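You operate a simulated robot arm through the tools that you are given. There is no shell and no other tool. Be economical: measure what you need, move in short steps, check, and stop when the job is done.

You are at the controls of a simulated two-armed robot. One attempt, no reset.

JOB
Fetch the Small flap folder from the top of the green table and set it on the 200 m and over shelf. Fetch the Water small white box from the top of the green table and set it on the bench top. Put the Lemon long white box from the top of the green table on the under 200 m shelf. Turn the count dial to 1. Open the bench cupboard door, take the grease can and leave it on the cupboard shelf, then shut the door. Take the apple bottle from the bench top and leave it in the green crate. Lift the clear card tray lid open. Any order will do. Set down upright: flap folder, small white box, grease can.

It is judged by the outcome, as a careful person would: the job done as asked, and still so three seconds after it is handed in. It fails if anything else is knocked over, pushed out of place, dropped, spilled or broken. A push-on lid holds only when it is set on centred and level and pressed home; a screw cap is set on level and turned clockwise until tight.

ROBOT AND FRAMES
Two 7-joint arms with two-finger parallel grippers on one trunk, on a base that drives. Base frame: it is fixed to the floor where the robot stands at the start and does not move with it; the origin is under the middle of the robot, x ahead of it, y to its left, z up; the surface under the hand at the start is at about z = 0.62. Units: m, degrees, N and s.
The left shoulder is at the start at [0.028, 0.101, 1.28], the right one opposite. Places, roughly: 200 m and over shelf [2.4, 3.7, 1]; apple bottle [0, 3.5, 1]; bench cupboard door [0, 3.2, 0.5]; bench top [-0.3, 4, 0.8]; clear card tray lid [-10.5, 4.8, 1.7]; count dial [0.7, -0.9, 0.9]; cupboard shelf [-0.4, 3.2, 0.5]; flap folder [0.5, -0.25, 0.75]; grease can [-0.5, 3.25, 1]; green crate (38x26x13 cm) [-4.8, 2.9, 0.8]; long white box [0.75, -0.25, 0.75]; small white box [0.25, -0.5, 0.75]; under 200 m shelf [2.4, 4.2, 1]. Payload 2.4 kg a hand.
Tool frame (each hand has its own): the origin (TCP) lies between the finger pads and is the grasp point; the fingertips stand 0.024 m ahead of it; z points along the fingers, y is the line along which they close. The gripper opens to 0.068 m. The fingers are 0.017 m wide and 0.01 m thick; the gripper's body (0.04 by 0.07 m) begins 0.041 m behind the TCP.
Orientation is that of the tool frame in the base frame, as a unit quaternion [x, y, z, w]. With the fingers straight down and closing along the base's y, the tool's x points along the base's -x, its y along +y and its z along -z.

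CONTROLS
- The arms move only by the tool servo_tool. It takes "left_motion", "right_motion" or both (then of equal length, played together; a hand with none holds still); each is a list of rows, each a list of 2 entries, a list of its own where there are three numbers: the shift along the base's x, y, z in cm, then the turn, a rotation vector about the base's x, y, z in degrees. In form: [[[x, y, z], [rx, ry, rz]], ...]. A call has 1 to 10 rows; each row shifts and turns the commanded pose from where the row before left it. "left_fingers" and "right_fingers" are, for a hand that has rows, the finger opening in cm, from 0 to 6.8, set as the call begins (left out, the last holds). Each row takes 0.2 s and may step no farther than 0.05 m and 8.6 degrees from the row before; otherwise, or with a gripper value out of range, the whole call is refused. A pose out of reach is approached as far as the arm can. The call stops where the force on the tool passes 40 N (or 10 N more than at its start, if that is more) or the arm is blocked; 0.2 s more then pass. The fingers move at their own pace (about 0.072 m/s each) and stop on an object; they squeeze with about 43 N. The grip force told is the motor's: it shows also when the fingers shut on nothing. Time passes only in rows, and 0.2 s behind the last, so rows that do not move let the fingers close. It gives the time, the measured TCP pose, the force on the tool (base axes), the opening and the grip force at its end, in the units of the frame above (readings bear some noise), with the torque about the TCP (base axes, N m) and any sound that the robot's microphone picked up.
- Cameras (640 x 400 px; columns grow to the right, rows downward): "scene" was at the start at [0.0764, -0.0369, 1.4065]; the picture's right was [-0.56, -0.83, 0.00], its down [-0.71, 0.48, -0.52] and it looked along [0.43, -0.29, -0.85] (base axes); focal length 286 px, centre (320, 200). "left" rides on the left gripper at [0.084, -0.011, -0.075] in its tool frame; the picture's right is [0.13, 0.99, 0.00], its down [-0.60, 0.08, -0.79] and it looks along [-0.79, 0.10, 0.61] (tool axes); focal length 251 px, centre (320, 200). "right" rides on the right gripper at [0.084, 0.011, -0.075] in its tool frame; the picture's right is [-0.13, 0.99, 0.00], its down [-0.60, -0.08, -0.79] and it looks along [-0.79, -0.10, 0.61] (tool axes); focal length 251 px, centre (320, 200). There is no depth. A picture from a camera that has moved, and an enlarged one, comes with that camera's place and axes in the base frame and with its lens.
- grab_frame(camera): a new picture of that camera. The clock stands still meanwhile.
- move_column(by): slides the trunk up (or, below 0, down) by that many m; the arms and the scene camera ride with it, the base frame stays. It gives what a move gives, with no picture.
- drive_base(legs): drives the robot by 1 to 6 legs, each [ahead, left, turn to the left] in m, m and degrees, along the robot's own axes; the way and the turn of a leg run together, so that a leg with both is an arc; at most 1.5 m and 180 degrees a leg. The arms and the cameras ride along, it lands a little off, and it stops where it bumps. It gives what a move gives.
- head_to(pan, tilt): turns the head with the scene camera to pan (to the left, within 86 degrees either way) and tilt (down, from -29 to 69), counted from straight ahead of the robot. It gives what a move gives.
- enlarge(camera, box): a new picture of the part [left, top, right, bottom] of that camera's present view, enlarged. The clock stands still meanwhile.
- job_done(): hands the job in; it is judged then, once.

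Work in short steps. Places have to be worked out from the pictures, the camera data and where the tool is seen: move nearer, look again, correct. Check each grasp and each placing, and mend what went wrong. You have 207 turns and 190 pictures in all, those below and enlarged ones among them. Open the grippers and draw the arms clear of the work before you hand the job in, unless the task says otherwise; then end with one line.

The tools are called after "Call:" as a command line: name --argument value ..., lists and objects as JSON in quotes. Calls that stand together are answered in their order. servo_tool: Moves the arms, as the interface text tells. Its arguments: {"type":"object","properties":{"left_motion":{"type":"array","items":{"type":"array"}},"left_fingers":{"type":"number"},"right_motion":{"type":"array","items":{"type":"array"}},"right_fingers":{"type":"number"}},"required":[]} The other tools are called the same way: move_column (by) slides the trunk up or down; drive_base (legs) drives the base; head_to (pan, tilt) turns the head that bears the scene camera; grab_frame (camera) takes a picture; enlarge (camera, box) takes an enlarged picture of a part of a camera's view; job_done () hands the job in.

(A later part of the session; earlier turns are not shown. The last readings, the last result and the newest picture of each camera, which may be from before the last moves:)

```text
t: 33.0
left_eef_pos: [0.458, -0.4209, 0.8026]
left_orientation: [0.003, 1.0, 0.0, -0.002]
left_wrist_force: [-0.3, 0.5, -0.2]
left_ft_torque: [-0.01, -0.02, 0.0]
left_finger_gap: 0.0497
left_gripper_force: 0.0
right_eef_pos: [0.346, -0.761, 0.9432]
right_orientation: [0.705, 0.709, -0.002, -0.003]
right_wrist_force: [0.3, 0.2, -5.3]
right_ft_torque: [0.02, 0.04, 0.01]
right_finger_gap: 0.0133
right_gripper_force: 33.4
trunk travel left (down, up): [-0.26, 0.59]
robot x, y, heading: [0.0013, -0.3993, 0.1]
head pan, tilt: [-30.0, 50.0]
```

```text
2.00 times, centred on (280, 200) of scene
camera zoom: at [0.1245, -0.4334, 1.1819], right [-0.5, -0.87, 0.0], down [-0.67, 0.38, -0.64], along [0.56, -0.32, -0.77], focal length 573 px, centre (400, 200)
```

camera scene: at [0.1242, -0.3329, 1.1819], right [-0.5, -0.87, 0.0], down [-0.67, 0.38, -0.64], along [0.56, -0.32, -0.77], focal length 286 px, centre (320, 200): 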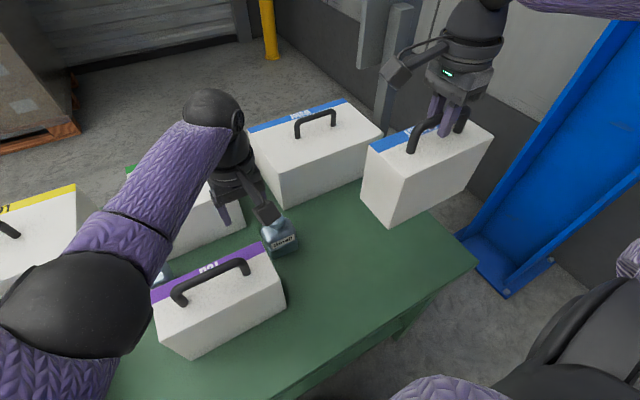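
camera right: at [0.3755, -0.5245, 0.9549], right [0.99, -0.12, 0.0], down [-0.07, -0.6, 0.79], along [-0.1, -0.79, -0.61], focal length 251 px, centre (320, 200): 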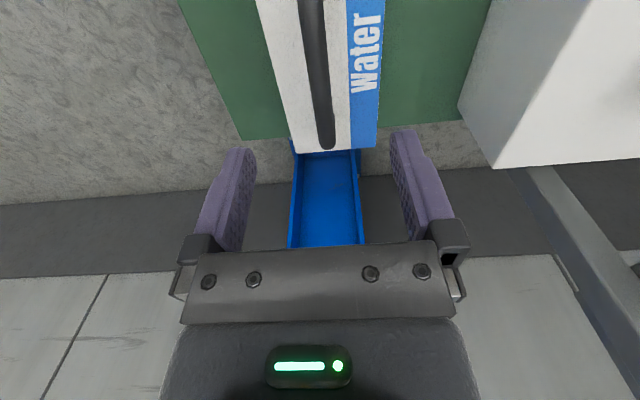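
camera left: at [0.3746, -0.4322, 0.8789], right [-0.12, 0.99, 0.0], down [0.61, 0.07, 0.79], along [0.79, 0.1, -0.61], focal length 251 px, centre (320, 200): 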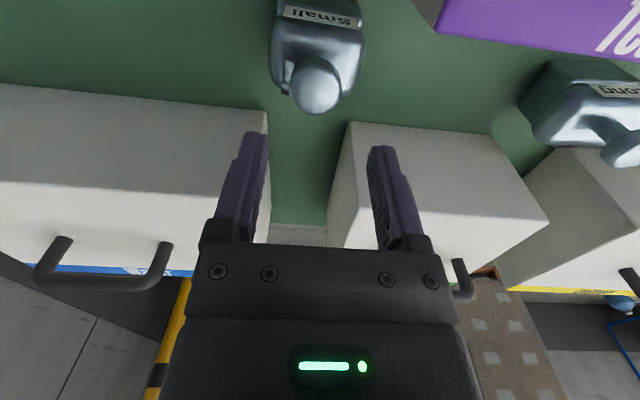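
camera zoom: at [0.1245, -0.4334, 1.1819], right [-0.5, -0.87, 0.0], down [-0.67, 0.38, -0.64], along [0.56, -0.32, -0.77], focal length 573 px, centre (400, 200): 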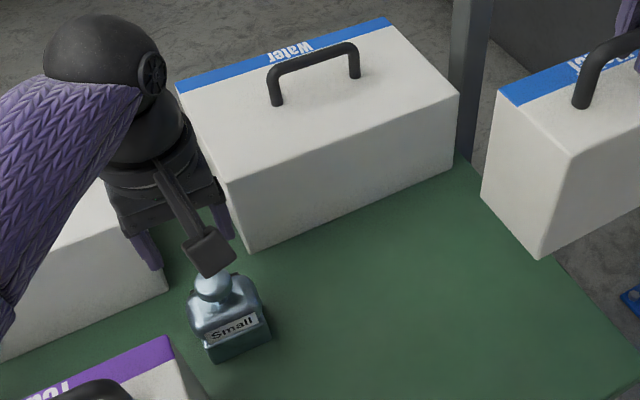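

Aligned over the knob. Descend to z≈0.722.

Call:
servo_tool --left_motion '[[[0, -0.2, -4], [0, 0, 0]], [[0, 0, -3], [0, 0, 0]], [[0, 0, -1], [0, 0, 0]]]'

Call:
grab_frame --camera "left"

Call:
enlarge --camera "scene" --box '[200, 150, 360, 250]'

```text
t: 33.8
left_eef_pos: [0.4483, -0.4199, 0.7213]
left_orientation: [0.005, 1.0, 0.0, -0.001]
left_wrist_force: [0.4, 0.3, 0.3]
left_ft_torque: [-0.02, -0.01, 0.01]
left_finger_gap: 0.0499
left_gripper_force: 0.0
left hand out of reach, approached as far as the arm can: row 2
right_eef_pos: [0.3465, -0.7612, 0.9436]
right_orientation: [0.705, 0.709, -0.002, -0.002]
right_wrist_force: [0.0, 0.0, -5.0]
right_ft_torque: [0.03, 0.05, 0.0]
right_finger_gap: 0.0135
right_gripper_force: 33.4
trunk travel left (down, up): [-0.26, 0.59]
robot x, y, heading: [0.0015, -0.3975, 0.1]
head pan, tilt: [-30.0, 50.0]
```

```text
158 pictures are left
camera left: at [0.3649, -0.4301, 0.7987], right [-0.12, 0.99, 0.0], down [0.61, 0.07, 0.79], along [0.79, 0.1, -0.61], focal length 251 px, centre (320, 200)
```

left: 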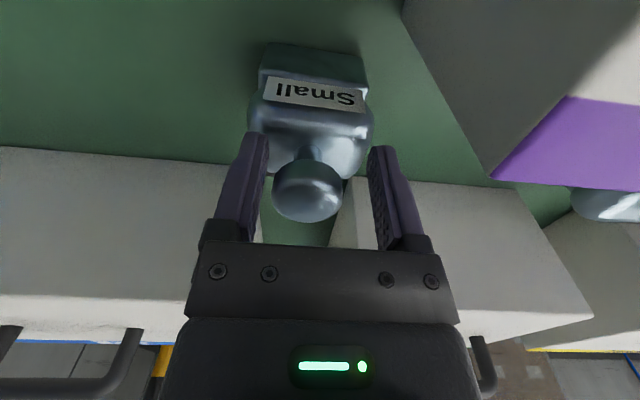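

```text
4.00 times, centred on (280, 200) of scene
camera zoom: at [0.1245, -0.4334, 1.1819], right [-0.5, -0.87, 0.0], down [-0.67, 0.38, -0.64], along [0.56, -0.32, -0.77], focal length 1146 px, centre (480, 200)
```

zoom: 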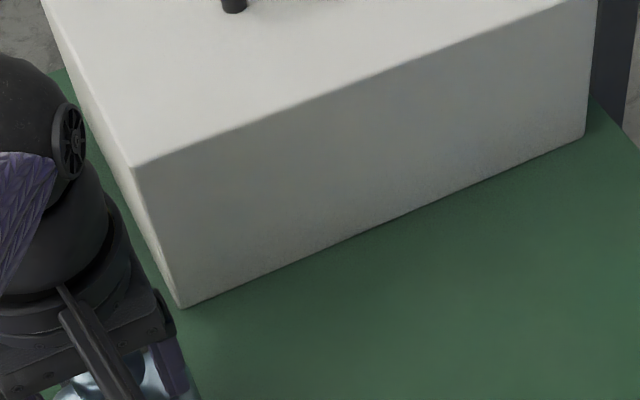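

Knob is 1.2 cm further forward than the fingers and the arm is at full stretch. Raise the hand 8 cm, correct x, then lower the trunk by the same.

Call:
servo_tool --left_motion '[[[0, -0.2, 4], [0, 0, 0]], [[0.6, 0, 4], [0, 0, 0]], [[0.6, 0, 0], [0, 0, 0]]]'

Call:
move_column --by -0.08

Call:
grab_frame --camera "left"

```text
t: 34.6
left_eef_pos: [0.4624, -0.4227, 0.8016]
left_orientation: [0.004, 1.0, -0.001, -0.002]
left_wrist_force: [0.5, -0.6, -0.2]
left_ft_torque: [0.03, 0.02, -0.02]
left_finger_gap: 0.0502
left_gripper_force: 0.2
right_eef_pos: [0.3469, -0.7606, 0.9417]
right_orientation: [0.705, 0.709, -0.001, -0.002]
right_wrist_force: [-0.8, -0.1, -5.1]
right_ft_torque: [0.07, 0.04, -0.03]
right_finger_gap: 0.0134
right_gripper_force: 33.5
trunk travel left (down, up): [-0.26, 0.59]
robot x, y, heading: [0.0007, -0.3973, 0.4]
head pan, tilt: [-30.0, 50.0]
```

```text
t: 35.8
left_eef_pos: [0.4625, -0.4211, 0.7223]
left_orientation: [0.005, 1.0, 0.0, 0.0]
left_wrist_force: [0.5, -0.7, 0.4]
left_ft_torque: [-0.05, -0.03, -0.03]
left_finger_gap: 0.0501
left_gripper_force: 0.0
right_eef_pos: [0.3465, -0.7615, 0.8626]
right_orientation: [0.705, 0.709, -0.002, -0.002]
right_wrist_force: [0.0, -0.2, -5.7]
right_ft_torque: [0.03, 0.03, 0.03]
right_finger_gap: 0.0135
right_gripper_force: 33.4
trunk travel left (down, up): [-0.18, 0.67]
robot x, y, heading: [0.0038, -0.3967, 0.1]
head pan, tilt: [-30.0, 50.0]
```

```text
156 pictures are left
camera left: at [0.3787, -0.4311, 0.8008], right [-0.12, 0.99, 0.0], down [0.61, 0.07, 0.79], along [0.79, 0.1, -0.61], focal length 251 px, centre (320, 200)
```

left: 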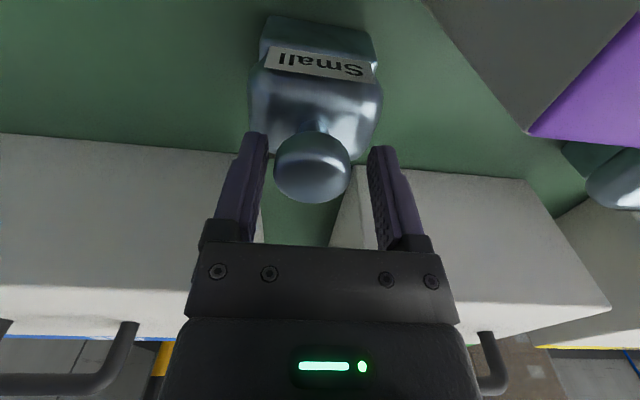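

The knob sits centred between the pads now. Close the left fingers.

Call:
servo_tool --left_motion '[[[0, -0.2, -0.3], [0, 0, 0]], [[0, 0, 0], [0, 0, 0]], [[0, 0, 0], [0, 0, 0]]]' --left_fingers 0

Call:
grab_frame --camera "left"

```text
t: 36.5
left_eef_pos: [0.4619, -0.4238, 0.721]
left_orientation: [0.004, 1.0, 0.0, 0.0]
left_wrist_force: [1.9, -5.4, 11.0]
left_ft_torque: [-0.08, -0.07, -0.01]
left_finger_gap: 0.0332
left_gripper_force: 43.0
right_eef_pos: [0.3451, -0.762, 0.8639]
right_orientation: [0.705, 0.709, -0.001, -0.002]
right_wrist_force: [0.5, 0.9, -5.9]
right_ft_torque: [0.0, 0.04, 0.01]
right_finger_gap: 0.0134
right_gripper_force: 32.7
trunk travel left (down, up): [-0.18, 0.67]
robot x, y, heading: [-0.0008, -0.3993, 0.3]
head pan, tilt: [-30.0, 50.0]
```

```text
155 pictures are left
camera left: at [0.3781, -0.434, 0.7984], right [-0.12, 0.99, 0.0], down [0.61, 0.07, 0.79], along [0.79, 0.1, -0.61], focal length 251 px, centre (320, 200)
```

left: 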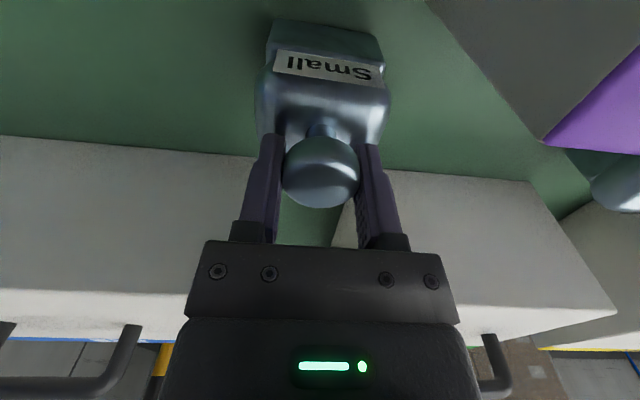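

Gripped at 3.3 cm. Lift gently.

Call:
servo_tool --left_motion '[[[0, 0, 1], [0, 0, 0]], [[0, 0, 2], [0, 0, 0]], [[0, 0, 3], [0, 0, 0]], [[0, 0, 3], [0, 0, 0]]]'

Call:
grab_frame --camera "left"

Call:
grab_frame --camera "scene"

```text
t: 37.5
left_eef_pos: [0.4625, -0.4214, 0.8115]
left_orientation: [0.003, 1.0, 0.001, -0.002]
left_wrist_force: [-0.6, -0.4, -4.5]
left_ft_torque: [-0.02, -0.03, 0.0]
left_finger_gap: 0.033
left_gripper_force: 42.9
right_eef_pos: [0.3449, -0.7608, 0.8626]
right_orientation: [0.705, 0.709, -0.001, -0.002]
right_wrist_force: [0.0, -0.3, -5.1]
right_ft_torque: [0.03, 0.02, 0.02]
right_finger_gap: 0.0135
right_gripper_force: 33.3
trunk travel left (down, up): [-0.18, 0.67]
robot x, y, heading: [-0.0017, -0.3953, 0.2]
head pan, tilt: [-30.0, 50.0]
```

```text
154 pictures are left
camera left: at [0.3788, -0.4333, 0.8884], right [-0.12, 0.99, 0.0], down [0.61, 0.07, 0.79], along [0.79, 0.1, -0.61], focal length 251 px, centre (320, 200)
```

left: 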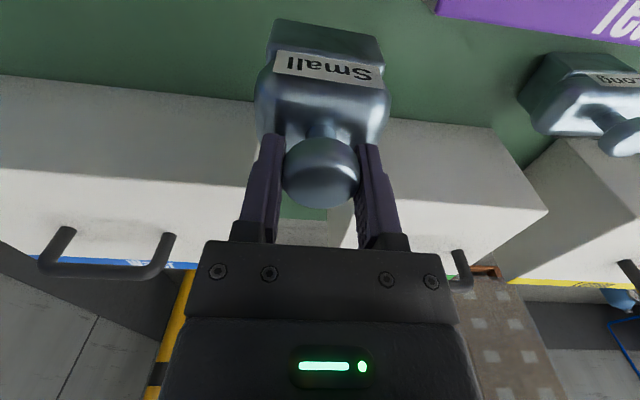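

```text
153 pictures are left
camera scene: at [0.1452, -0.4335, 1.1003], right [-0.5, -0.87, 0.0], down [-0.67, 0.38, -0.64], along [0.56, -0.32, -0.77], focal length 286 px, centre (320, 200)
```

scene: 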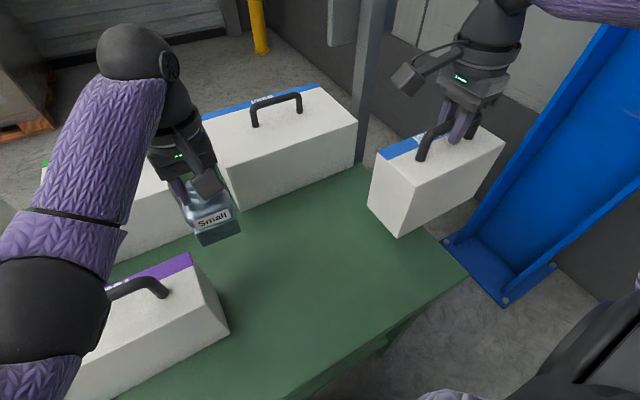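

Both items held. Raise the trunk, then slide left clear of the table, keeping the heading toward +x.

Call:
move_column --by 0.28

Call:
drive_base --legs '[[-0.1, 0.6, 0], [0, 1.2, 0], [0, 0.6, 0]]'

Call:
head_to --pan 40 --tilt 25

Call:
grab_frame --camera "scene"

Call:
grab_frame --camera "left"

```text
t: 40.4
left_eef_pos: [0.4597, -0.4234, 1.1065]
left_orientation: [0.003, 1.0, 0.0, 0.018]
left_wrist_force: [-0.4, -0.8, -3.6]
left_ft_torque: [-0.02, -0.01, 0.01]
left_finger_gap: 0.0328
left_gripper_force: 43.2
right_eef_pos: [0.3466, -0.7622, 1.1421]
right_orientation: [0.705, 0.709, -0.003, -0.003]
right_wrist_force: [0.4, 0.0, -5.5]
right_ft_torque: [0.02, 0.02, 0.01]
right_finger_gap: 0.0133
right_gripper_force: 33.9
trunk travel left (down, up): [-0.46, 0.39]
robot x, y, heading: [0.0015, -0.3977, 0.6]
head pan, tilt: [-30.0, 50.0]
```

```text
t: 52.6
left_eef_pos: [0.3555, 2.0156, 1.1065]
left_orientation: [0.0, 1.0, 0.0, 0.018]
left_wrist_force: [0.8, -0.1, -4.1]
left_ft_torque: [0.0, 0.02, 0.03]
left_finger_gap: 0.0328
left_gripper_force: 42.6
right_eef_pos: [0.2431, 1.6759, 1.1422]
right_orientation: [0.702, 0.712, -0.001, -0.002]
right_wrist_force: [-0.6, 0.1, -5.4]
right_ft_torque: [0.0, 0.03, 0.0]
right_finger_gap: 0.0133
right_gripper_force: 33.3
trunk travel left (down, up): [-0.46, 0.39]
robot x, y, heading: [-0.1057, 2.0412, 0.7]
head pan, tilt: [-30.0, 50.0]
```

```text
t: 54.0
left_eef_pos: [0.355, 2.016, 1.108]
left_orientation: [0.0, 1.0, 0.001, 0.018]
left_wrist_force: [0.8, 0.1, -3.8]
left_ft_torque: [0.0, 0.01, 0.02]
left_finger_gap: 0.033
left_gripper_force: 42.8
right_eef_pos: [0.2433, 1.6764, 1.143]
right_orientation: [0.702, 0.712, -0.001, -0.003]
right_wrist_force: [-0.1, -1.0, -5.3]
right_ft_torque: [0.02, 0.01, 0.0]
right_finger_gap: 0.0133
right_gripper_force: 33.2
trunk travel left (down, up): [-0.46, 0.39]
robot x, y, heading: [-0.1068, 2.0398, 0.6]
head pan, tilt: [40.0, 25.0]
```

```text
152 pictures are left
camera scene: at [-0.0101, 2.0993, 1.4212], right [0.65, -0.76, 0.0], down [-0.32, -0.27, -0.91], along [0.69, 0.59, -0.42], focal length 286 px, centre (320, 200)
```

scene: 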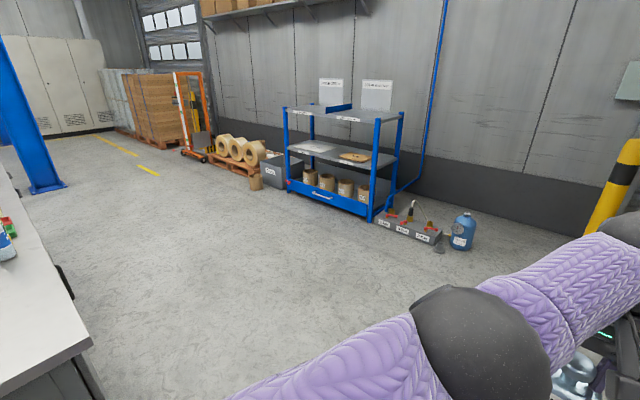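

```text
151 pictures are left
camera left: at [0.2677, 2.0042, 1.1813], right [-0.13, 0.99, 0.0], down [0.58, 0.08, 0.81], along [0.81, 0.1, -0.58], focal length 251 px, centre (320, 200)
```

left: 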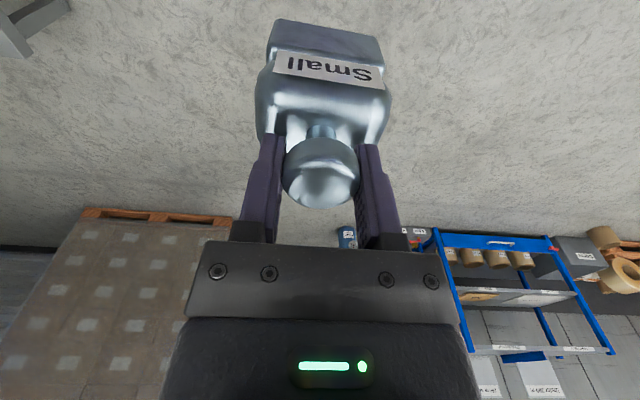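

Enlarge the shelf's signs.

Call:
enlarge --camera "scene" --box '[270, 70, 430, 170]'

```text
4.00 times, centred on (350, 120) of scene
camera zoom: at [-0.0101, 2.0993, 1.4212], right [0.65, -0.76, 0.0], down [-0.32, -0.27, -0.91], along [0.69, 0.59, -0.42], focal length 1146 px, centre (200, 520)
```

zoom: 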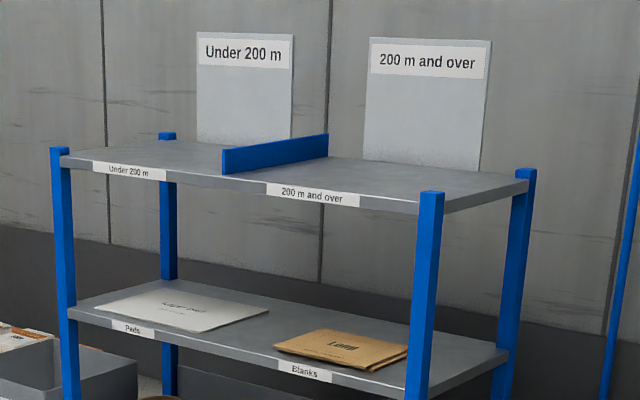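

Right half (smaller y) of the top shelf is "200 m and over"; shelf front x≈2.18, z≈1.03, right half y≈3.33–3.9. Raise and retract the box hand, then drive nearer.

Call:
servo_tool --right_motion '[[[-1.5, 0, 3.5], [0, 0, 0]], [[-1.5, 0, 3.5], [0, 0, 0]], [[-1.5, 0, 3.5], [0, 0, 0]], [[-1.5, 0, 3.5], [0, 0, 0]]]' --left_motion '[[[-0.5, 0, 2], [0, 0, 0]], [[0, 0, 2], [0, 0, 0]], [[0, 0, 2], [0, 0, 0]], [[0, 0, 2], [0, 0, 0]]]'

Call:
drive_base --legs '[[0.9, 0.3, 0], [0.45, 1.25, 0]]'

Call:
head_to --pan 0 --tilt 25

Call:
grab_frame --camera "scene"

```text
t: 55.0
left_eef_pos: [0.3422, 2.0199, 1.1852]
left_orientation: [0.001, 1.0, 0.001, 0.018]
left_wrist_force: [0.0, -0.7, -3.6]
left_ft_torque: [-0.01, 0.0, 0.03]
left_finger_gap: 0.0328
left_gripper_force: 43.4
left hand out of reach, approached as far as the arm can: row 4
right_eef_pos: [0.1834, 1.6755, 1.2826]
right_orientation: [0.702, 0.712, -0.001, -0.003]
right_wrist_force: [0.1, 0.6, -5.3]
right_ft_torque: [0.06, 0.0, -0.04]
right_finger_gap: 0.0135
right_gripper_force: 33.5
trunk travel left (down, up): [-0.46, 0.39]
robot x, y, heading: [-0.1017, 2.0411, 0.6]
head pan, tilt: [40.0, 25.0]
```

```text
t: 66.2
left_eef_pos: [1.6524, 3.5942, 1.1849]
left_orientation: [-0.006, 1.0, 0.0, 0.018]
left_wrist_force: [-0.5, 0.4, -4.1]
left_ft_torque: [0.01, 0.0, 0.0]
left_finger_gap: 0.0329
left_gripper_force: 42.7
right_eef_pos: [1.498, 3.2497, 1.2831]
right_orientation: [0.698, 0.716, -0.001, -0.003]
right_wrist_force: [0.4, 1.1, -5.9]
right_ft_torque: [0.02, -0.01, -0.03]
right_finger_gap: 0.0134
right_gripper_force: 33.3
trunk travel left (down, up): [-0.46, 0.39]
robot x, y, heading: [1.205, 3.6089, 1.4]
head pan, tilt: [40.0, 25.0]
```

```text
t: 67.3
left_eef_pos: [1.6528, 3.5948, 1.1856]
left_orientation: [-0.007, 1.0, 0.001, 0.018]
left_wrist_force: [-0.4, -0.4, -4.6]
left_ft_torque: [-0.01, 0.0, 0.02]
left_finger_gap: 0.033
left_gripper_force: 42.5
right_eef_pos: [1.4997, 3.2501, 1.2822]
right_orientation: [0.697, 0.717, -0.001, -0.003]
right_wrist_force: [0.5, 0.5, -3.8]
right_ft_torque: [0.03, 0.01, 0.01]
right_finger_gap: 0.0136
right_gripper_force: 32.9
trunk travel left (down, up): [-0.46, 0.39]
robot x, y, heading: [1.2017, 3.6116, 1.4]
head pan, tilt: [0.0, 25.0]
```

```text
149 pictures are left
camera scene: at [1.3213, 3.6127, 1.4212], right [0.03, -1.0, 0.0], down [-0.42, -0.01, -0.91], along [0.91, 0.02, -0.42], focal length 286 px, centre (320, 200)
```

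scene: 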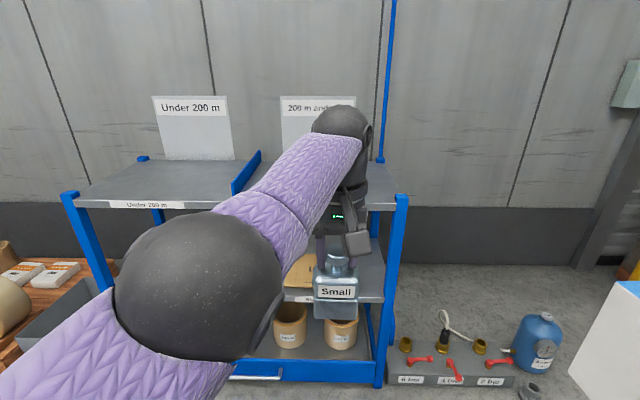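

Front posts at x≈2.15, y 3.38 and 4.43; divider at y≈3.93. Raise trunk 6 cm for clearance and drive in 0.62 m.

Call:
move_column --by 0.06

Call:
drive_base --legs '[[0.3, 0, -1.4], [0.32, 0.0, 0]]'

Call:
head_to --pan -5 --tilt 40

Call:
grab_frame --camera "scene"

Call:
grab_frame --camera "left"

```text
t: 68.3
left_eef_pos: [1.6512, 3.5956, 1.2491]
left_orientation: [-0.007, 1.0, 0.001, 0.023]
left_wrist_force: [0.1, 0.2, -4.8]
left_ft_torque: [-0.02, 0.02, -0.01]
left_finger_gap: 0.033
left_gripper_force: 42.9
right_eef_pos: [1.4977, 3.2491, 1.3418]
right_orientation: [0.698, 0.716, -0.002, -0.003]
right_wrist_force: [-0.4, 0.1, -5.5]
right_ft_torque: [0.03, 0.01, -0.01]
right_finger_gap: 0.0135
right_gripper_force: 33.5
trunk travel left (down, up): [-0.52, 0.33]
robot x, y, heading: [1.2054, 3.6104, 1.2]
head pan, tilt: [0.0, 25.0]
```

```text
t: 72.1
left_eef_pos: [2.2643, 3.5875, 1.249]
left_orientation: [0.007, 1.0, 0.001, 0.022]
left_wrist_force: [-0.5, 0.2, -5.0]
left_ft_torque: [0.03, 0.0, 0.02]
left_finger_gap: 0.033
left_gripper_force: 43.6
right_eef_pos: [2.1028, 3.2456, 1.3421]
right_orientation: [0.708, 0.707, -0.002, -0.003]
right_wrist_force: [-0.1, 0.9, -5.5]
right_ft_torque: [-0.01, 0.02, 0.0]
right_finger_gap: 0.0132
right_gripper_force: 33.5
trunk travel left (down, up): [-0.52, 0.33]
robot x, y, heading: [1.821, 3.6105, -0.3]
head pan, tilt: [0.0, 25.0]
```

```text
t: 72.8
left_eef_pos: [2.2651, 3.5865, 1.25]
left_orientation: [0.007, 1.0, 0.001, 0.023]
left_wrist_force: [0.2, 0.2, -4.2]
left_ft_torque: [0.0, 0.01, -0.02]
left_finger_gap: 0.033
left_gripper_force: 42.8
right_eef_pos: [2.1023, 3.2442, 1.3426]
right_orientation: [0.708, 0.706, -0.002, -0.002]
right_wrist_force: [-0.4, -0.6, -5.8]
right_ft_torque: [0.04, 0.0, 0.0]
right_finger_gap: 0.0132
right_gripper_force: 33.2
trunk travel left (down, up): [-0.52, 0.33]
robot x, y, heading: [1.8183, 3.6142, -0.2]
head pan, tilt: [-5.0, 40.0]
```

```text
148 pictures are left
camera scene: at [1.9229, 3.6054, 1.4582], right [-0.09, -1.0, 0.0], down [-0.64, 0.06, -0.77], along [0.76, -0.07, -0.64], focal length 286 px, centre (320, 200)
```

scene: 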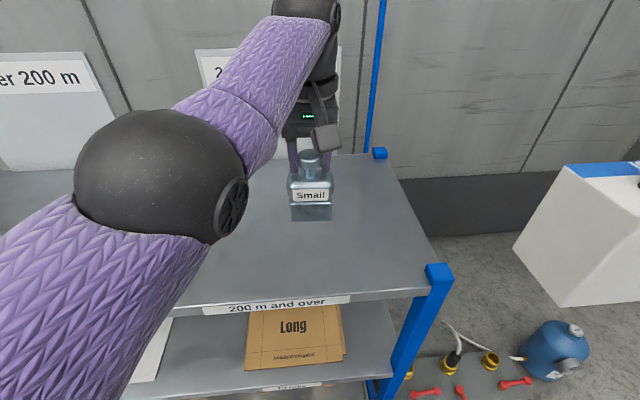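

```text
147 pictures are left
camera left: at [2.1767, 3.5772, 1.3227], right [-0.11, 0.99, 0.0], down [0.57, 0.07, 0.82], along [0.81, 0.09, -0.57], focal length 251 px, centre (320, 200)
```

left: 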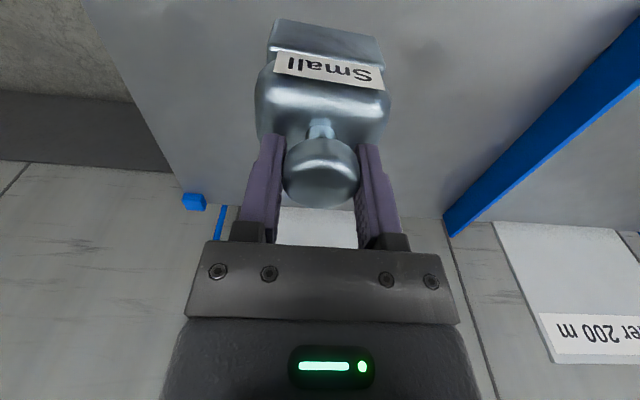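

Folder is over the shelf, ~6 cm inside the edge. Go 5 cm further, level the tool, lower most of the way.

Call:
drive_base --legs '[[0.05, 0, 0]]'

Call:
servo_tool --left_motion '[[[0, 0, -3], [0, 2.5, 0]], [[0, 0, -3], [0, 0, 0]], [[0.5, 0.5, -2], [0, 0, 0]], [[0.5, 0.5, 0], [0, 0, 0]]]'

Call:
grab_frame --camera "scene"

```text
t: 73.8
left_eef_pos: [2.3171, 3.5873, 1.2486]
left_orientation: [0.007, 1.0, 0.001, 0.022]
left_wrist_force: [0.5, 0.2, -4.3]
left_ft_torque: [-0.01, 0.02, -0.01]
left_finger_gap: 0.0331
left_gripper_force: 43.0
right_eef_pos: [2.1551, 3.2456, 1.3416]
right_orientation: [0.707, 0.707, -0.002, -0.003]
right_wrist_force: [1.0, -0.4, -5.0]
right_ft_torque: [0.03, 0.0, 0.01]
right_finger_gap: 0.0131
right_gripper_force: 33.0
trunk travel left (down, up): [-0.52, 0.33]
robot x, y, heading: [1.8691, 3.6149, -0.2]
head pan, tilt: [-5.0, 40.0]
```

```text
t: 74.8
left_eef_pos: [2.3241, 3.5986, 1.1704]
left_orientation: [0.007, 1.0, 0.0, 0.001]
left_wrist_force: [-0.8, 0.0, -3.8]
left_ft_torque: [0.0, 0.03, 0.0]
left_finger_gap: 0.0327
left_gripper_force: 43.2
right_eef_pos: [2.1544, 3.246, 1.3424]
right_orientation: [0.706, 0.708, -0.001, -0.003]
right_wrist_force: [-0.3, -0.1, -5.6]
right_ft_torque: [0.02, -0.02, -0.02]
right_finger_gap: 0.0134
right_gripper_force: 33.4
trunk travel left (down, up): [-0.52, 0.33]
robot x, y, heading: [1.8683, 3.6107, -0.2]
head pan, tilt: [-5.0, 40.0]
```

```text
146 pictures are left
camera scene: at [1.9736, 3.6054, 1.4582], right [-0.09, -1.0, 0.0], down [-0.64, 0.06, -0.77], along [0.76, -0.07, -0.64], focal length 286 px, centre (320, 200)
```

scene: 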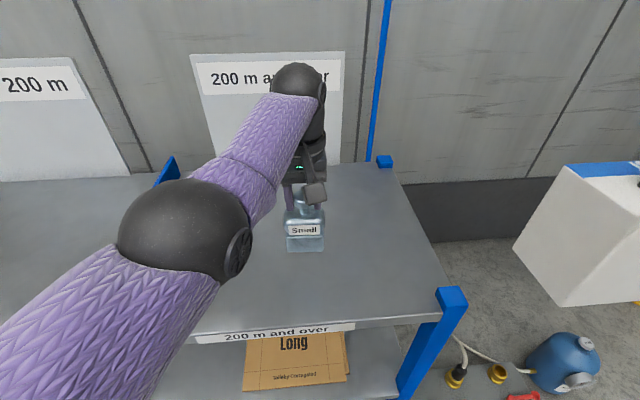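

Lower slowly until contact.

Call:
servo_tool --left_motion '[[[0, 0, -1], [0, 0, 0]], [[0, 0, -1], [0, 0, 0]], [[0, 0, -0.5], [0, 0, 0]], [[0, 0, -0.5], [0, 0, 0]]]'

Call:
enlarge --camera "scene" --box '[240, 150, 400, 250]'

```text
t: 75.8
left_eef_pos: [2.3244, 3.597, 1.1385]
left_orientation: [0.006, 1.0, 0.0, 0.001]
left_wrist_force: [-0.4, -0.3, -3.5]
left_ft_torque: [-0.01, -0.01, -0.04]
left_finger_gap: 0.0328
left_gripper_force: 42.6
right_eef_pos: [2.153, 3.2449, 1.3425]
right_orientation: [0.707, 0.707, -0.002, -0.002]
right_wrist_force: [-0.4, 0.8, -4.8]
right_ft_torque: [0.03, -0.02, -0.02]
right_finger_gap: 0.0136
right_gripper_force: 33.0
trunk travel left (down, up): [-0.52, 0.33]
robot x, y, heading: [1.8726, 3.6135, -0.2]
head pan, tilt: [-5.0, 40.0]
```

```text
4.00 times, centred on (320, 200) of scene
camera zoom: at [1.9738, 3.6053, 1.4581], right [-0.09, -1.0, 0.0], down [-0.64, 0.06, -0.77], along [0.76, -0.07, -0.64], focal length 1146 px, centre (320, 200)
```

zoom: 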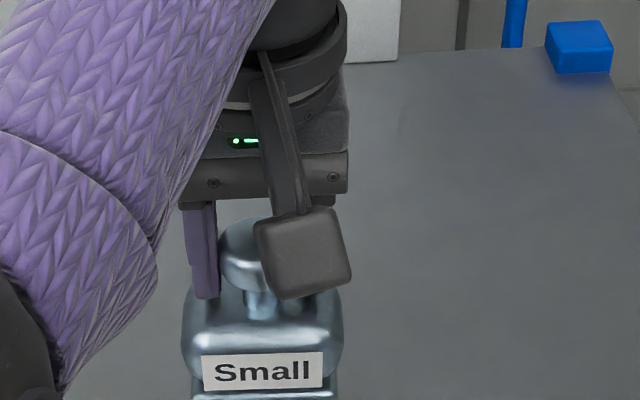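

Call:
servo_tool --left_motion '[[[0, 0, -0.5], [0, 0, 0]], [[0, 0, -0.5], [0, 0, 0]]]'

Call:
enlarge --camera "scene" --box '[240, 200, 400, 300]'

```text
t: 76.4
left_eef_pos: [2.3254, 3.5979, 1.1298]
left_orientation: [0.007, 1.0, 0.0, 0.002]
left_wrist_force: [0.0, -0.2, -4.6]
left_ft_torque: [-0.01, 0.0, 0.01]
left_finger_gap: 0.0329
left_gripper_force: 42.7
right_eef_pos: [2.154, 3.2443, 1.3428]
right_orientation: [0.707, 0.707, -0.002, -0.002]
right_wrist_force: [-0.1, 0.0, -4.7]
right_ft_torque: [0.04, -0.01, 0.0]
right_finger_gap: 0.0135
right_gripper_force: 33.7
trunk travel left (down, up): [-0.52, 0.33]
robot x, y, heading: [1.869, 3.6103, -0.4]
head pan, tilt: [-5.0, 40.0]
```

```text
4.00 times, centred on (320, 250) of scene
camera zoom: at [1.9738, 3.6053, 1.4581], right [-0.09, -1.0, 0.0], down [-0.64, 0.06, -0.77], along [0.76, -0.07, -0.64], focal length 1146 px, centre (320, 0)
```

zoom: 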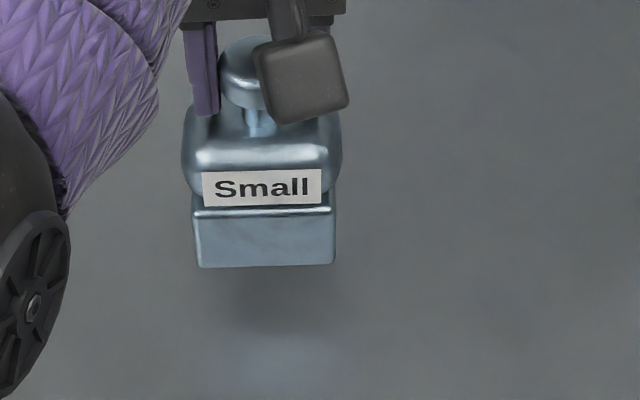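

Still hovering (shadow below). Keep lowering.

Call:
servo_tool --left_motion '[[[0, 0, -0.7], [0, 0, 0]], [[0, 0, -0.7], [0, 0, 0]]]'

Call:
enlarge --camera "scene" --box '[240, 200, 400, 300]'

```text
t: 77.0
left_eef_pos: [2.3259, 3.5979, 1.1153]
left_orientation: [0.007, 1.0, 0.0, 0.002]
left_wrist_force: [-0.7, -0.4, -4.0]
left_ft_torque: [0.06, -0.03, -0.01]
left_finger_gap: 0.033
left_gripper_force: 42.7
right_eef_pos: [2.1545, 3.2443, 1.3425]
right_orientation: [0.707, 0.708, -0.001, -0.003]
right_wrist_force: [0.6, -0.6, -5.8]
right_ft_torque: [0.03, 0.01, 0.01]
right_finger_gap: 0.0134
right_gripper_force: 33.4
trunk travel left (down, up): [-0.52, 0.33]
robot x, y, heading: [1.8718, 3.6118, -0.4]
head pan, tilt: [-5.0, 40.0]
```

```text
4.00 times, centred on (320, 250) of scene
camera zoom: at [1.9738, 3.6053, 1.4581], right [-0.09, -1.0, 0.0], down [-0.64, 0.06, -0.77], along [0.76, -0.07, -0.64], focal length 1146 px, centre (320, 0)
```

zoom: 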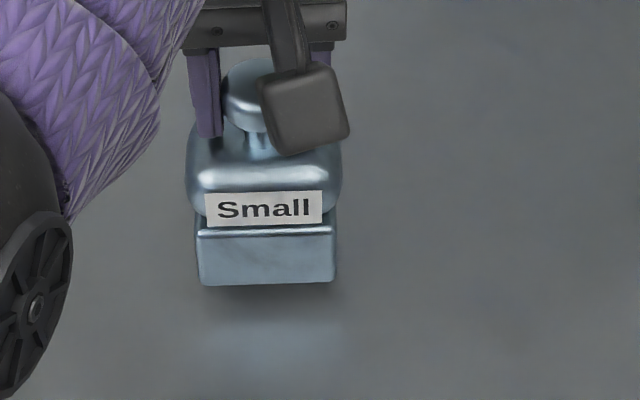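

Near contact; small steps.

Call:
servo_tool --left_motion '[[[0, 0, -0.4], [0, 0, 0]], [[0, 0, -0.4], [0, 0, 0]], [[0, 0, -0.3], [0, 0, 0]]]'

Call:
enlarge --camera "scene" --box '[240, 200, 400, 300]'

```text
t: 77.8
left_eef_pos: [2.3254, 3.5973, 1.1036]
left_orientation: [0.007, 1.0, 0.0, 0.001]
left_wrist_force: [0.5, 0.1, -3.8]
left_ft_torque: [0.01, 0.0, -0.01]
left_finger_gap: 0.0327
left_gripper_force: 42.7
right_eef_pos: [2.153, 3.245, 1.3419]
right_orientation: [0.707, 0.707, -0.001, -0.003]
right_wrist_force: [-0.3, -0.6, -4.7]
right_ft_torque: [0.04, 0.0, -0.01]
right_finger_gap: 0.0134
right_gripper_force: 33.2
trunk travel left (down, up): [-0.52, 0.33]
robot x, y, heading: [1.8738, 3.6077, -0.2]
head pan, tilt: [-5.0, 40.0]
```

```text
4.00 times, centred on (320, 250) of scene
camera zoom: at [1.9738, 3.6053, 1.4581], right [-0.09, -1.0, 0.0], down [-0.64, 0.06, -0.77], along [0.76, -0.07, -0.64], focal length 1146 px, centre (320, 0)
```

zoom: 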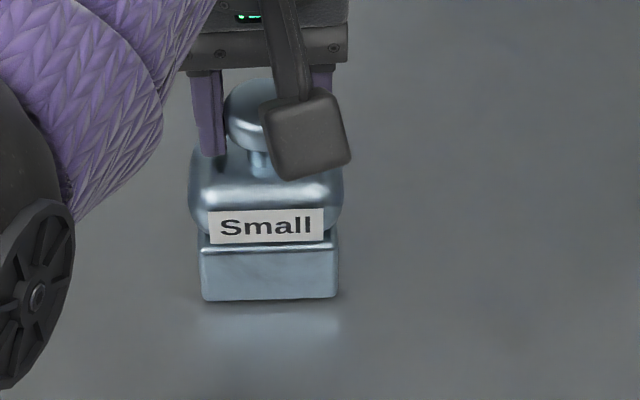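

Call:
servo_tool --left_motion '[[[0, 0, -0.2], [0, 0, 0]], [[0, 0, -0.2], [0, 0, 0]], [[0, 0, 0], [0, 0, 0]]]'

```text
t: 78.6
left_eef_pos: [2.324, 3.5969, 1.1019]
left_orientation: [0.007, 1.0, -0.001, 0.002]
left_wrist_force: [1.4, 0.5, 4.3]
left_ft_torque: [0.0, 0.11, 0.02]
left_finger_gap: 0.033
left_gripper_force: 42.6
right_eef_pos: [2.1526, 3.2454, 1.343]
right_orientation: [0.707, 0.707, -0.001, -0.002]
right_wrist_force: [0.8, -0.2, -4.8]
right_ft_torque: [0.03, -0.01, 0.0]
right_finger_gap: 0.0134
right_gripper_force: 33.4
trunk travel left (down, up): [-0.52, 0.33]
robot x, y, heading: [1.8671, 3.6109, -0.3]
head pan, tilt: [-5.0, 40.0]
```

Contact made (force reversed). Release and lift away.

Call:
servo_tool --left_motion '[[[0, 0, 0], [0, 0, 0]], [[0, 0, 0], [0, 0, 0]], [[0, 0, 3], [0, 0, 0]], [[0, 0, 4], [0, 0, 0]], [[-2, 0, 4], [0, 0, 0]]]' --left_fingers 5.5

Call:
grab_frame --camera "left"

```text
t: 79.8
left_eef_pos: [2.3149, 3.5971, 1.2116]
left_orientation: [0.004, 1.0, -0.008, 0.018]
left_wrist_force: [-0.1, -0.1, -0.4]
left_ft_torque: [-0.03, 0.02, 0.01]
left_finger_gap: 0.055
left_gripper_force: 0.1
left hand out of reach, approached as far as the arm can: row 5
right_eef_pos: [2.1539, 3.2476, 1.3424]
right_orientation: [0.707, 0.707, -0.002, -0.002]
right_wrist_force: [-0.2, -0.1, -4.8]
right_ft_torque: [0.05, 0.04, -0.03]
right_finger_gap: 0.0134
right_gripper_force: 33.5
trunk travel left (down, up): [-0.52, 0.33]
robot x, y, heading: [1.8711, 3.614, -0.4]
head pan, tilt: [-5.0, 40.0]
```

```text
141 pictures are left
camera left: at [2.2271, 3.5879, 1.2862], right [-0.12, 0.99, -0.02], down [0.58, 0.09, 0.81], along [0.81, 0.09, -0.58], focal length 251 px, centre (320, 200)
```

left: 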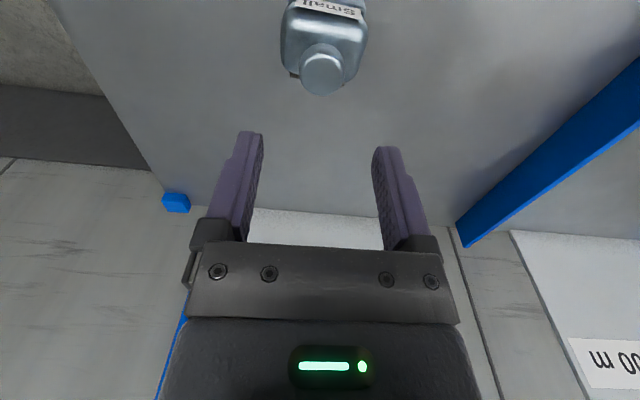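

Folder stands upright on the right shelf. Back off and turn to face the bench.

Call:
drive_base --legs '[[-0.7, 0, 0], [0, 0, 90], [0, 0, 90]]'

Call:
head_to --pan 0 --tilt 25

Call:
grab_frame --camera "scene"

Call:
head_to --pan 45 --tilt 25

Call:
grab_frame --camera "scene"

```text
t: 91.3
left_eef_pos: [0.7265, 3.6289, 1.2116]
left_orientation: [1.0, 0.001, -0.017, -0.008]
left_wrist_force: [0.0, -0.3, -0.3]
left_ft_torque: [-0.01, -0.01, -0.01]
left_finger_gap: 0.0549
left_gripper_force: 0.0
right_eef_pos: [0.8829, 3.9807, 1.3422]
right_orientation: [0.71, -0.704, 0.003, -0.001]
right_wrist_force: [0.6, 0.1, -4.6]
right_ft_torque: [0.01, -0.03, 0.01]
right_finger_gap: 0.0134
right_gripper_force: 33.6
trunk travel left (down, up): [-0.52, 0.33]
robot x, y, heading: [1.1683, 3.6181, -179.8]
head pan, tilt: [-5.0, 40.0]
```

```text
t: 92.1
left_eef_pos: [0.7257, 3.6287, 1.2123]
left_orientation: [1.0, 0.001, -0.018, -0.009]
left_wrist_force: [0.2, 0.5, 0.0]
left_ft_torque: [0.02, -0.02, -0.03]
left_finger_gap: 0.0552
left_gripper_force: 0.0
right_eef_pos: [0.8836, 3.9816, 1.3435]
right_orientation: [0.709, -0.705, 0.002, -0.003]
right_wrist_force: [-0.4, -0.1, -5.1]
right_ft_torque: [-0.02, 0.0, -0.01]
right_finger_gap: 0.0135
right_gripper_force: 33.5
trunk travel left (down, up): [-0.52, 0.33]
robot x, y, heading: [1.1689, 3.6213, -179.9]
head pan, tilt: [0.0, 25.0]
```

```text
140 pictures are left
camera scene: at [1.0575, 3.6182, 1.4814], right [-0.01, 1.0, 0.0], down [0.42, 0.0, -0.91], along [-0.91, 0.0, -0.42], focal length 286 px, centre (320, 200)
```

scene: 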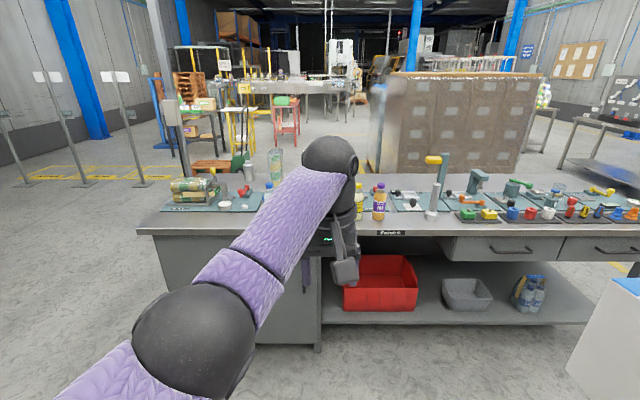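

```text
t: 93.2
left_eef_pos: [0.7265, 3.6294, 1.2114]
left_orientation: [1.0, 0.001, -0.017, -0.009]
left_wrist_force: [0.2, 0.3, 0.2]
left_ft_torque: [0.02, -0.02, -0.01]
left_finger_gap: 0.0552
left_gripper_force: 0.1
right_eef_pos: [0.8834, 3.9817, 1.3426]
right_orientation: [0.71, -0.704, 0.003, -0.001]
right_wrist_force: [0.2, -0.1, -5.7]
right_ft_torque: [-0.02, -0.01, -0.04]
right_finger_gap: 0.0135
right_gripper_force: 33.4
trunk travel left (down, up): [-0.52, 0.33]
robot x, y, heading: [1.169, 3.617, -179.9]
head pan, tilt: [45.0, 25.0]
```

```text
139 pictures are left
camera scene: at [1.0848, 3.5532, 1.4815], right [-0.71, 0.7, 0.0], down [0.3, 0.3, -0.91], along [-0.64, -0.64, -0.42], focal length 286 px, centre (320, 200)
```

scene: 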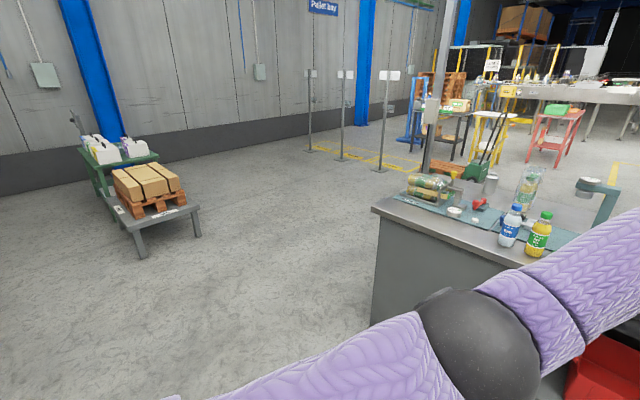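

Pull the left arm out of view and look at the bench top.

Call:
servo_tool --left_motion '[[[3, -3, -2], [0, 0, 0]], [[3, -3, -2], [0, 0, 0]], [[3, -3, -2], [0, 0, 0]], [[3, -3, -2], [0, 0, 0]], [[2, -3, -2], [0, 0, 0]], [[1, -3, -2], [0, 0, 0]], [[1, -3, -2], [0, 0, 0]]]'

Call:
head_to --pan 0 --tilt 20

Call:
grab_frame --camera "scene"

Call:
enlarge --camera "scene" --box '[130, 120, 370, 270]'

Call:
enlarge --camera "scene" --box '[350, 120, 590, 270]'

```text
t: 94.8
left_eef_pos: [0.8876, 3.4177, 1.0734]
left_orientation: [1.0, 0.001, -0.019, -0.008]
left_wrist_force: [-0.1, 0.1, 0.5]
left_ft_torque: [-0.01, 0.0, 0.0]
left_finger_gap: 0.0547
left_gripper_force: 0.2
right_eef_pos: [0.8843, 3.981, 1.3436]
right_orientation: [0.71, -0.704, 0.002, -0.002]
right_wrist_force: [0.3, -1.1, -4.6]
right_ft_torque: [-0.03, -0.01, -0.01]
right_finger_gap: 0.0132
right_gripper_force: 33.1
trunk travel left (down, up): [-0.52, 0.33]
robot x, y, heading: [1.168, 3.6176, -179.7]
head pan, tilt: [45.0, 25.0]
```

```text
t: 95.9
left_eef_pos: [0.8867, 3.4181, 1.0726]
left_orientation: [1.0, 0.002, -0.017, -0.009]
left_wrist_force: [-0.2, 0.1, -0.6]
left_ft_torque: [-0.04, -0.02, -0.02]
left_finger_gap: 0.0551
left_gripper_force: 0.1
right_eef_pos: [0.8833, 3.9802, 1.3431]
right_orientation: [0.71, -0.704, 0.002, -0.002]
right_wrist_force: [0.0, 0.5, -4.7]
right_ft_torque: [-0.03, -0.03, 0.02]
right_finger_gap: 0.0133
right_gripper_force: 33.1
trunk travel left (down, up): [-0.52, 0.33]
robot x, y, heading: [1.1674, 3.6148, -179.8]
head pan, tilt: [0.0, 20.0]
```

```text
138 pictures are left
camera scene: at [1.0567, 3.6178, 1.4896], right [-0.01, 1.0, 0.0], down [0.34, 0.0, -0.94], along [-0.94, -0.01, -0.34], focal length 286 px, centre (320, 200)
```

scene: 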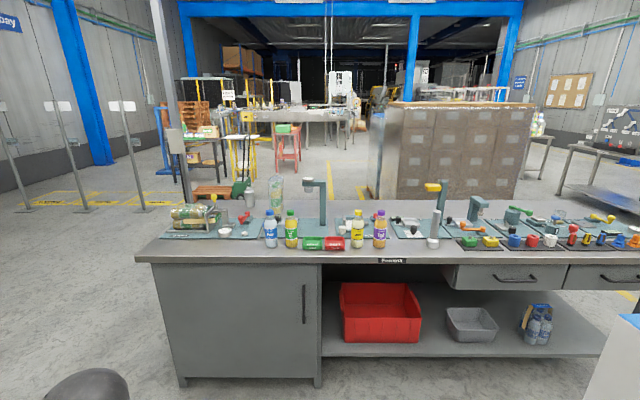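

```text
2.67 times, centred on (250, 195) of scene
camera zoom: at [1.0567, 3.6178, 1.4896], right [-0.01, 1.0, 0.0], down [0.34, 0.0, -0.94], along [-0.94, -0.01, -0.34], focal length 764 px, centre (507, 213)
```

zoom: 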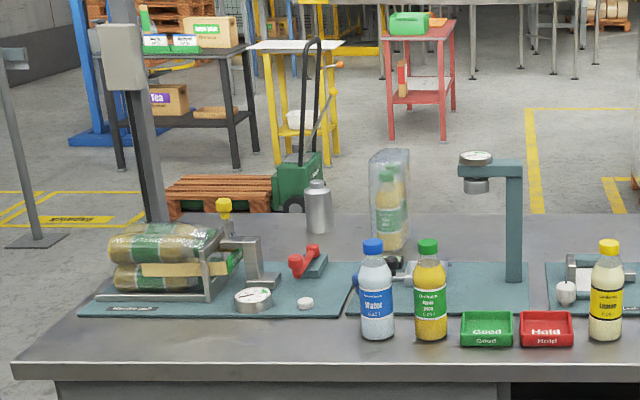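

```text
2.67 times, centred on (470, 195) of scene
camera zoom: at [1.0567, 3.6178, 1.4896], right [-0.01, 1.0, 0.0], down [0.34, 0.0, -0.94], along [-0.94, -0.01, -0.34], focal length 764 px, centre (-80, 213)
```

zoom: 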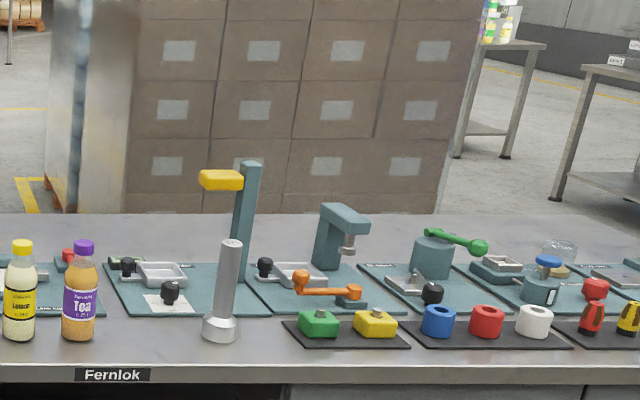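

Apple bottle (green cap) at bench front; the grease can is the silver can further back; cupboard door front-left with handle on its right side. Free strip at the bench's left front: I'll set the box at ≈(-0.085,2.965). Drive there.

Call:
drive_base --legs '[[0, 0.95, 0], [0.6, 0, 0]]'

Call:
head_to --pan -25 --tilt 35

Call:
grab_frame --camera "scene"

```text
t: 104.0
left_eef_pos: [0.2826, 2.443, 1.073]
left_orientation: [1.0, 0.015, -0.018, -0.008]
left_wrist_force: [-0.6, -0.5, 0.4]
left_ft_torque: [-0.01, 0.02, 0.02]
left_finger_gap: 0.0552
left_gripper_force: 0.1
right_eef_pos: [0.2618, 3.004, 1.3432]
right_orientation: [0.72, -0.694, 0.002, -0.001]
right_wrist_force: [-0.1, 0.9, -5.8]
right_ft_torque: [-0.06, -0.03, -0.03]
right_finger_gap: 0.0134
right_gripper_force: 33.7
trunk travel left (down, up): [-0.52, 0.33]
robot x, y, heading: [0.5571, 2.6489, -177.9]
head pan, tilt: [0.0, 20.0]
```

```text
t: 104.8
left_eef_pos: [0.282, 2.4438, 1.0743]
left_orientation: [1.0, 0.015, -0.017, -0.009]
left_wrist_force: [-0.1, -0.8, 0.2]
left_ft_torque: [-0.01, -0.03, -0.03]
left_finger_gap: 0.0551
left_gripper_force: 0.2
right_eef_pos: [0.2627, 3.0044, 1.3421]
right_orientation: [0.72, -0.694, 0.002, -0.002]
right_wrist_force: [-0.1, -0.2, -5.9]
right_ft_torque: [-0.02, -0.02, -0.03]
right_finger_gap: 0.0135
right_gripper_force: 33.5
trunk travel left (down, up): [-0.52, 0.33]
robot x, y, heading: [0.5591, 2.6499, -177.8]
head pan, tilt: [-25.0, 35.0]
```

```text
135 pictures are left
camera scene: at [0.4584, 2.6844, 1.4658], right [0.39, 0.92, 0.0], down [0.53, -0.22, -0.82], along [-0.75, 0.32, -0.57], focal length 286 px, centre (320, 200)
```

scene: 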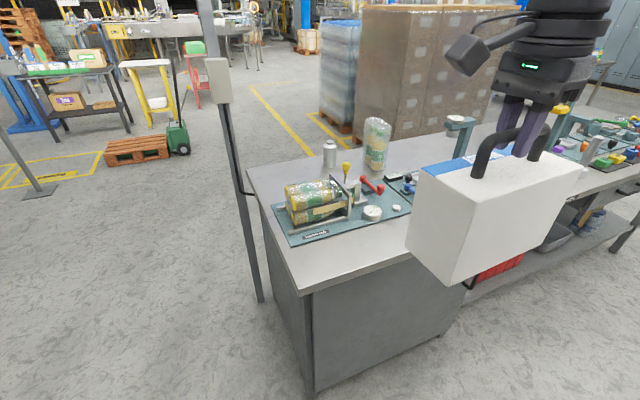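

Advance 0.22 m, lower trunk, then move the box above the free strip.

Call:
drive_base --legs '[[0.2, 0, -2]]'

Call:
move_column --by -0.15

Call:
servo_tool --right_motion '[[[-3, -1, 0], [0, 0, 0]], [[-3, -1, 0], [0, 0, 0]], [[-3, -1, 0], [0, 0, 0]], [[-3, -1, 0], [0, 0, 0]]]'

Call:
grab_frame --camera "scene"

```text
t: 106.4
left_eef_pos: [0.0738, 2.4507, 1.0728]
left_orientation: [1.0, -0.003, -0.018, -0.009]
left_wrist_force: [-0.1, 0.3, 0.2]
left_ft_torque: [-0.01, -0.05, -0.01]
left_finger_gap: 0.055
left_gripper_force: 0.0
right_eef_pos: [0.0745, 3.0125, 1.3437]
right_orientation: [0.707, -0.707, 0.003, -0.002]
right_wrist_force: [0.1, 0.1, -5.5]
right_ft_torque: [-0.02, 0.01, 0.02]
right_finger_gap: 0.0135
right_gripper_force: 33.5
trunk travel left (down, up): [-0.52, 0.33]
robot x, y, heading: [0.3608, 2.6461, 179.7]
head pan, tilt: [-25.0, 35.0]
```

```text
t: 108.2
left_eef_pos: [0.0746, 2.4501, 0.9244]
left_orientation: [1.0, -0.004, -0.019, -0.009]
left_wrist_force: [-0.3, 0.1, 0.2]
left_ft_torque: [-0.03, 0.01, -0.01]
left_finger_gap: 0.0552
left_gripper_force: 0.1
right_eef_pos: [0.0754, 3.0122, 1.1923]
right_orientation: [-0.707, 0.707, -0.002, 0.001]
right_wrist_force: [-0.8, 0.5, -4.4]
right_ft_torque: [-0.01, 0.0, 0.0]
right_finger_gap: 0.0134
right_gripper_force: 33.8
trunk travel left (down, up): [-0.37, 0.48]
robot x, y, heading: [0.3554, 2.6477, 179.8]
head pan, tilt: [-25.0, 35.0]
```

```text
t: 109.2
left_eef_pos: [0.074, 2.4507, 0.9229]
left_orientation: [1.0, -0.003, -0.017, -0.008]
left_wrist_force: [-0.5, 0.0, 0.9]
left_ft_torque: [-0.01, -0.01, 0.01]
left_finger_gap: 0.0548
left_gripper_force: 0.0
right_eef_pos: [-0.046, 2.9715, 1.1923]
right_orientation: [-0.707, 0.707, -0.003, 0.002]
right_wrist_force: [0.4, -0.9, -5.0]
right_ft_torque: [-0.04, -0.02, 0.02]
right_finger_gap: 0.0133
right_gripper_force: 33.6
trunk travel left (down, up): [-0.37, 0.48]
robot x, y, heading: [0.3586, 2.6456, 179.6]
head pan, tilt: [-25.0, 35.0]
```

```text
134 pictures are left
camera scene: at [0.2406, 2.6847, 1.3148], right [0.43, 0.91, 0.0], down [0.52, -0.24, -0.82], along [-0.74, 0.35, -0.57], focal length 286 px, centre (320, 200)
```

scene: 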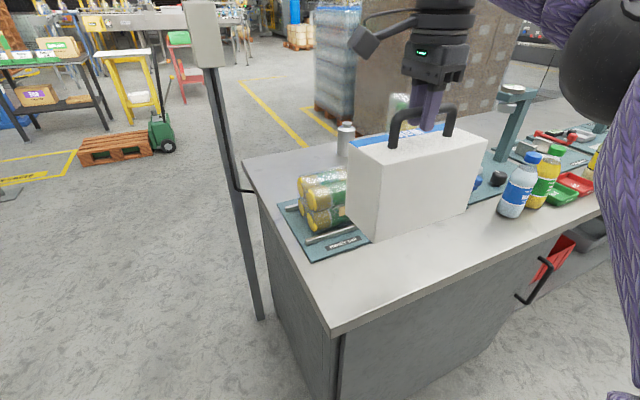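

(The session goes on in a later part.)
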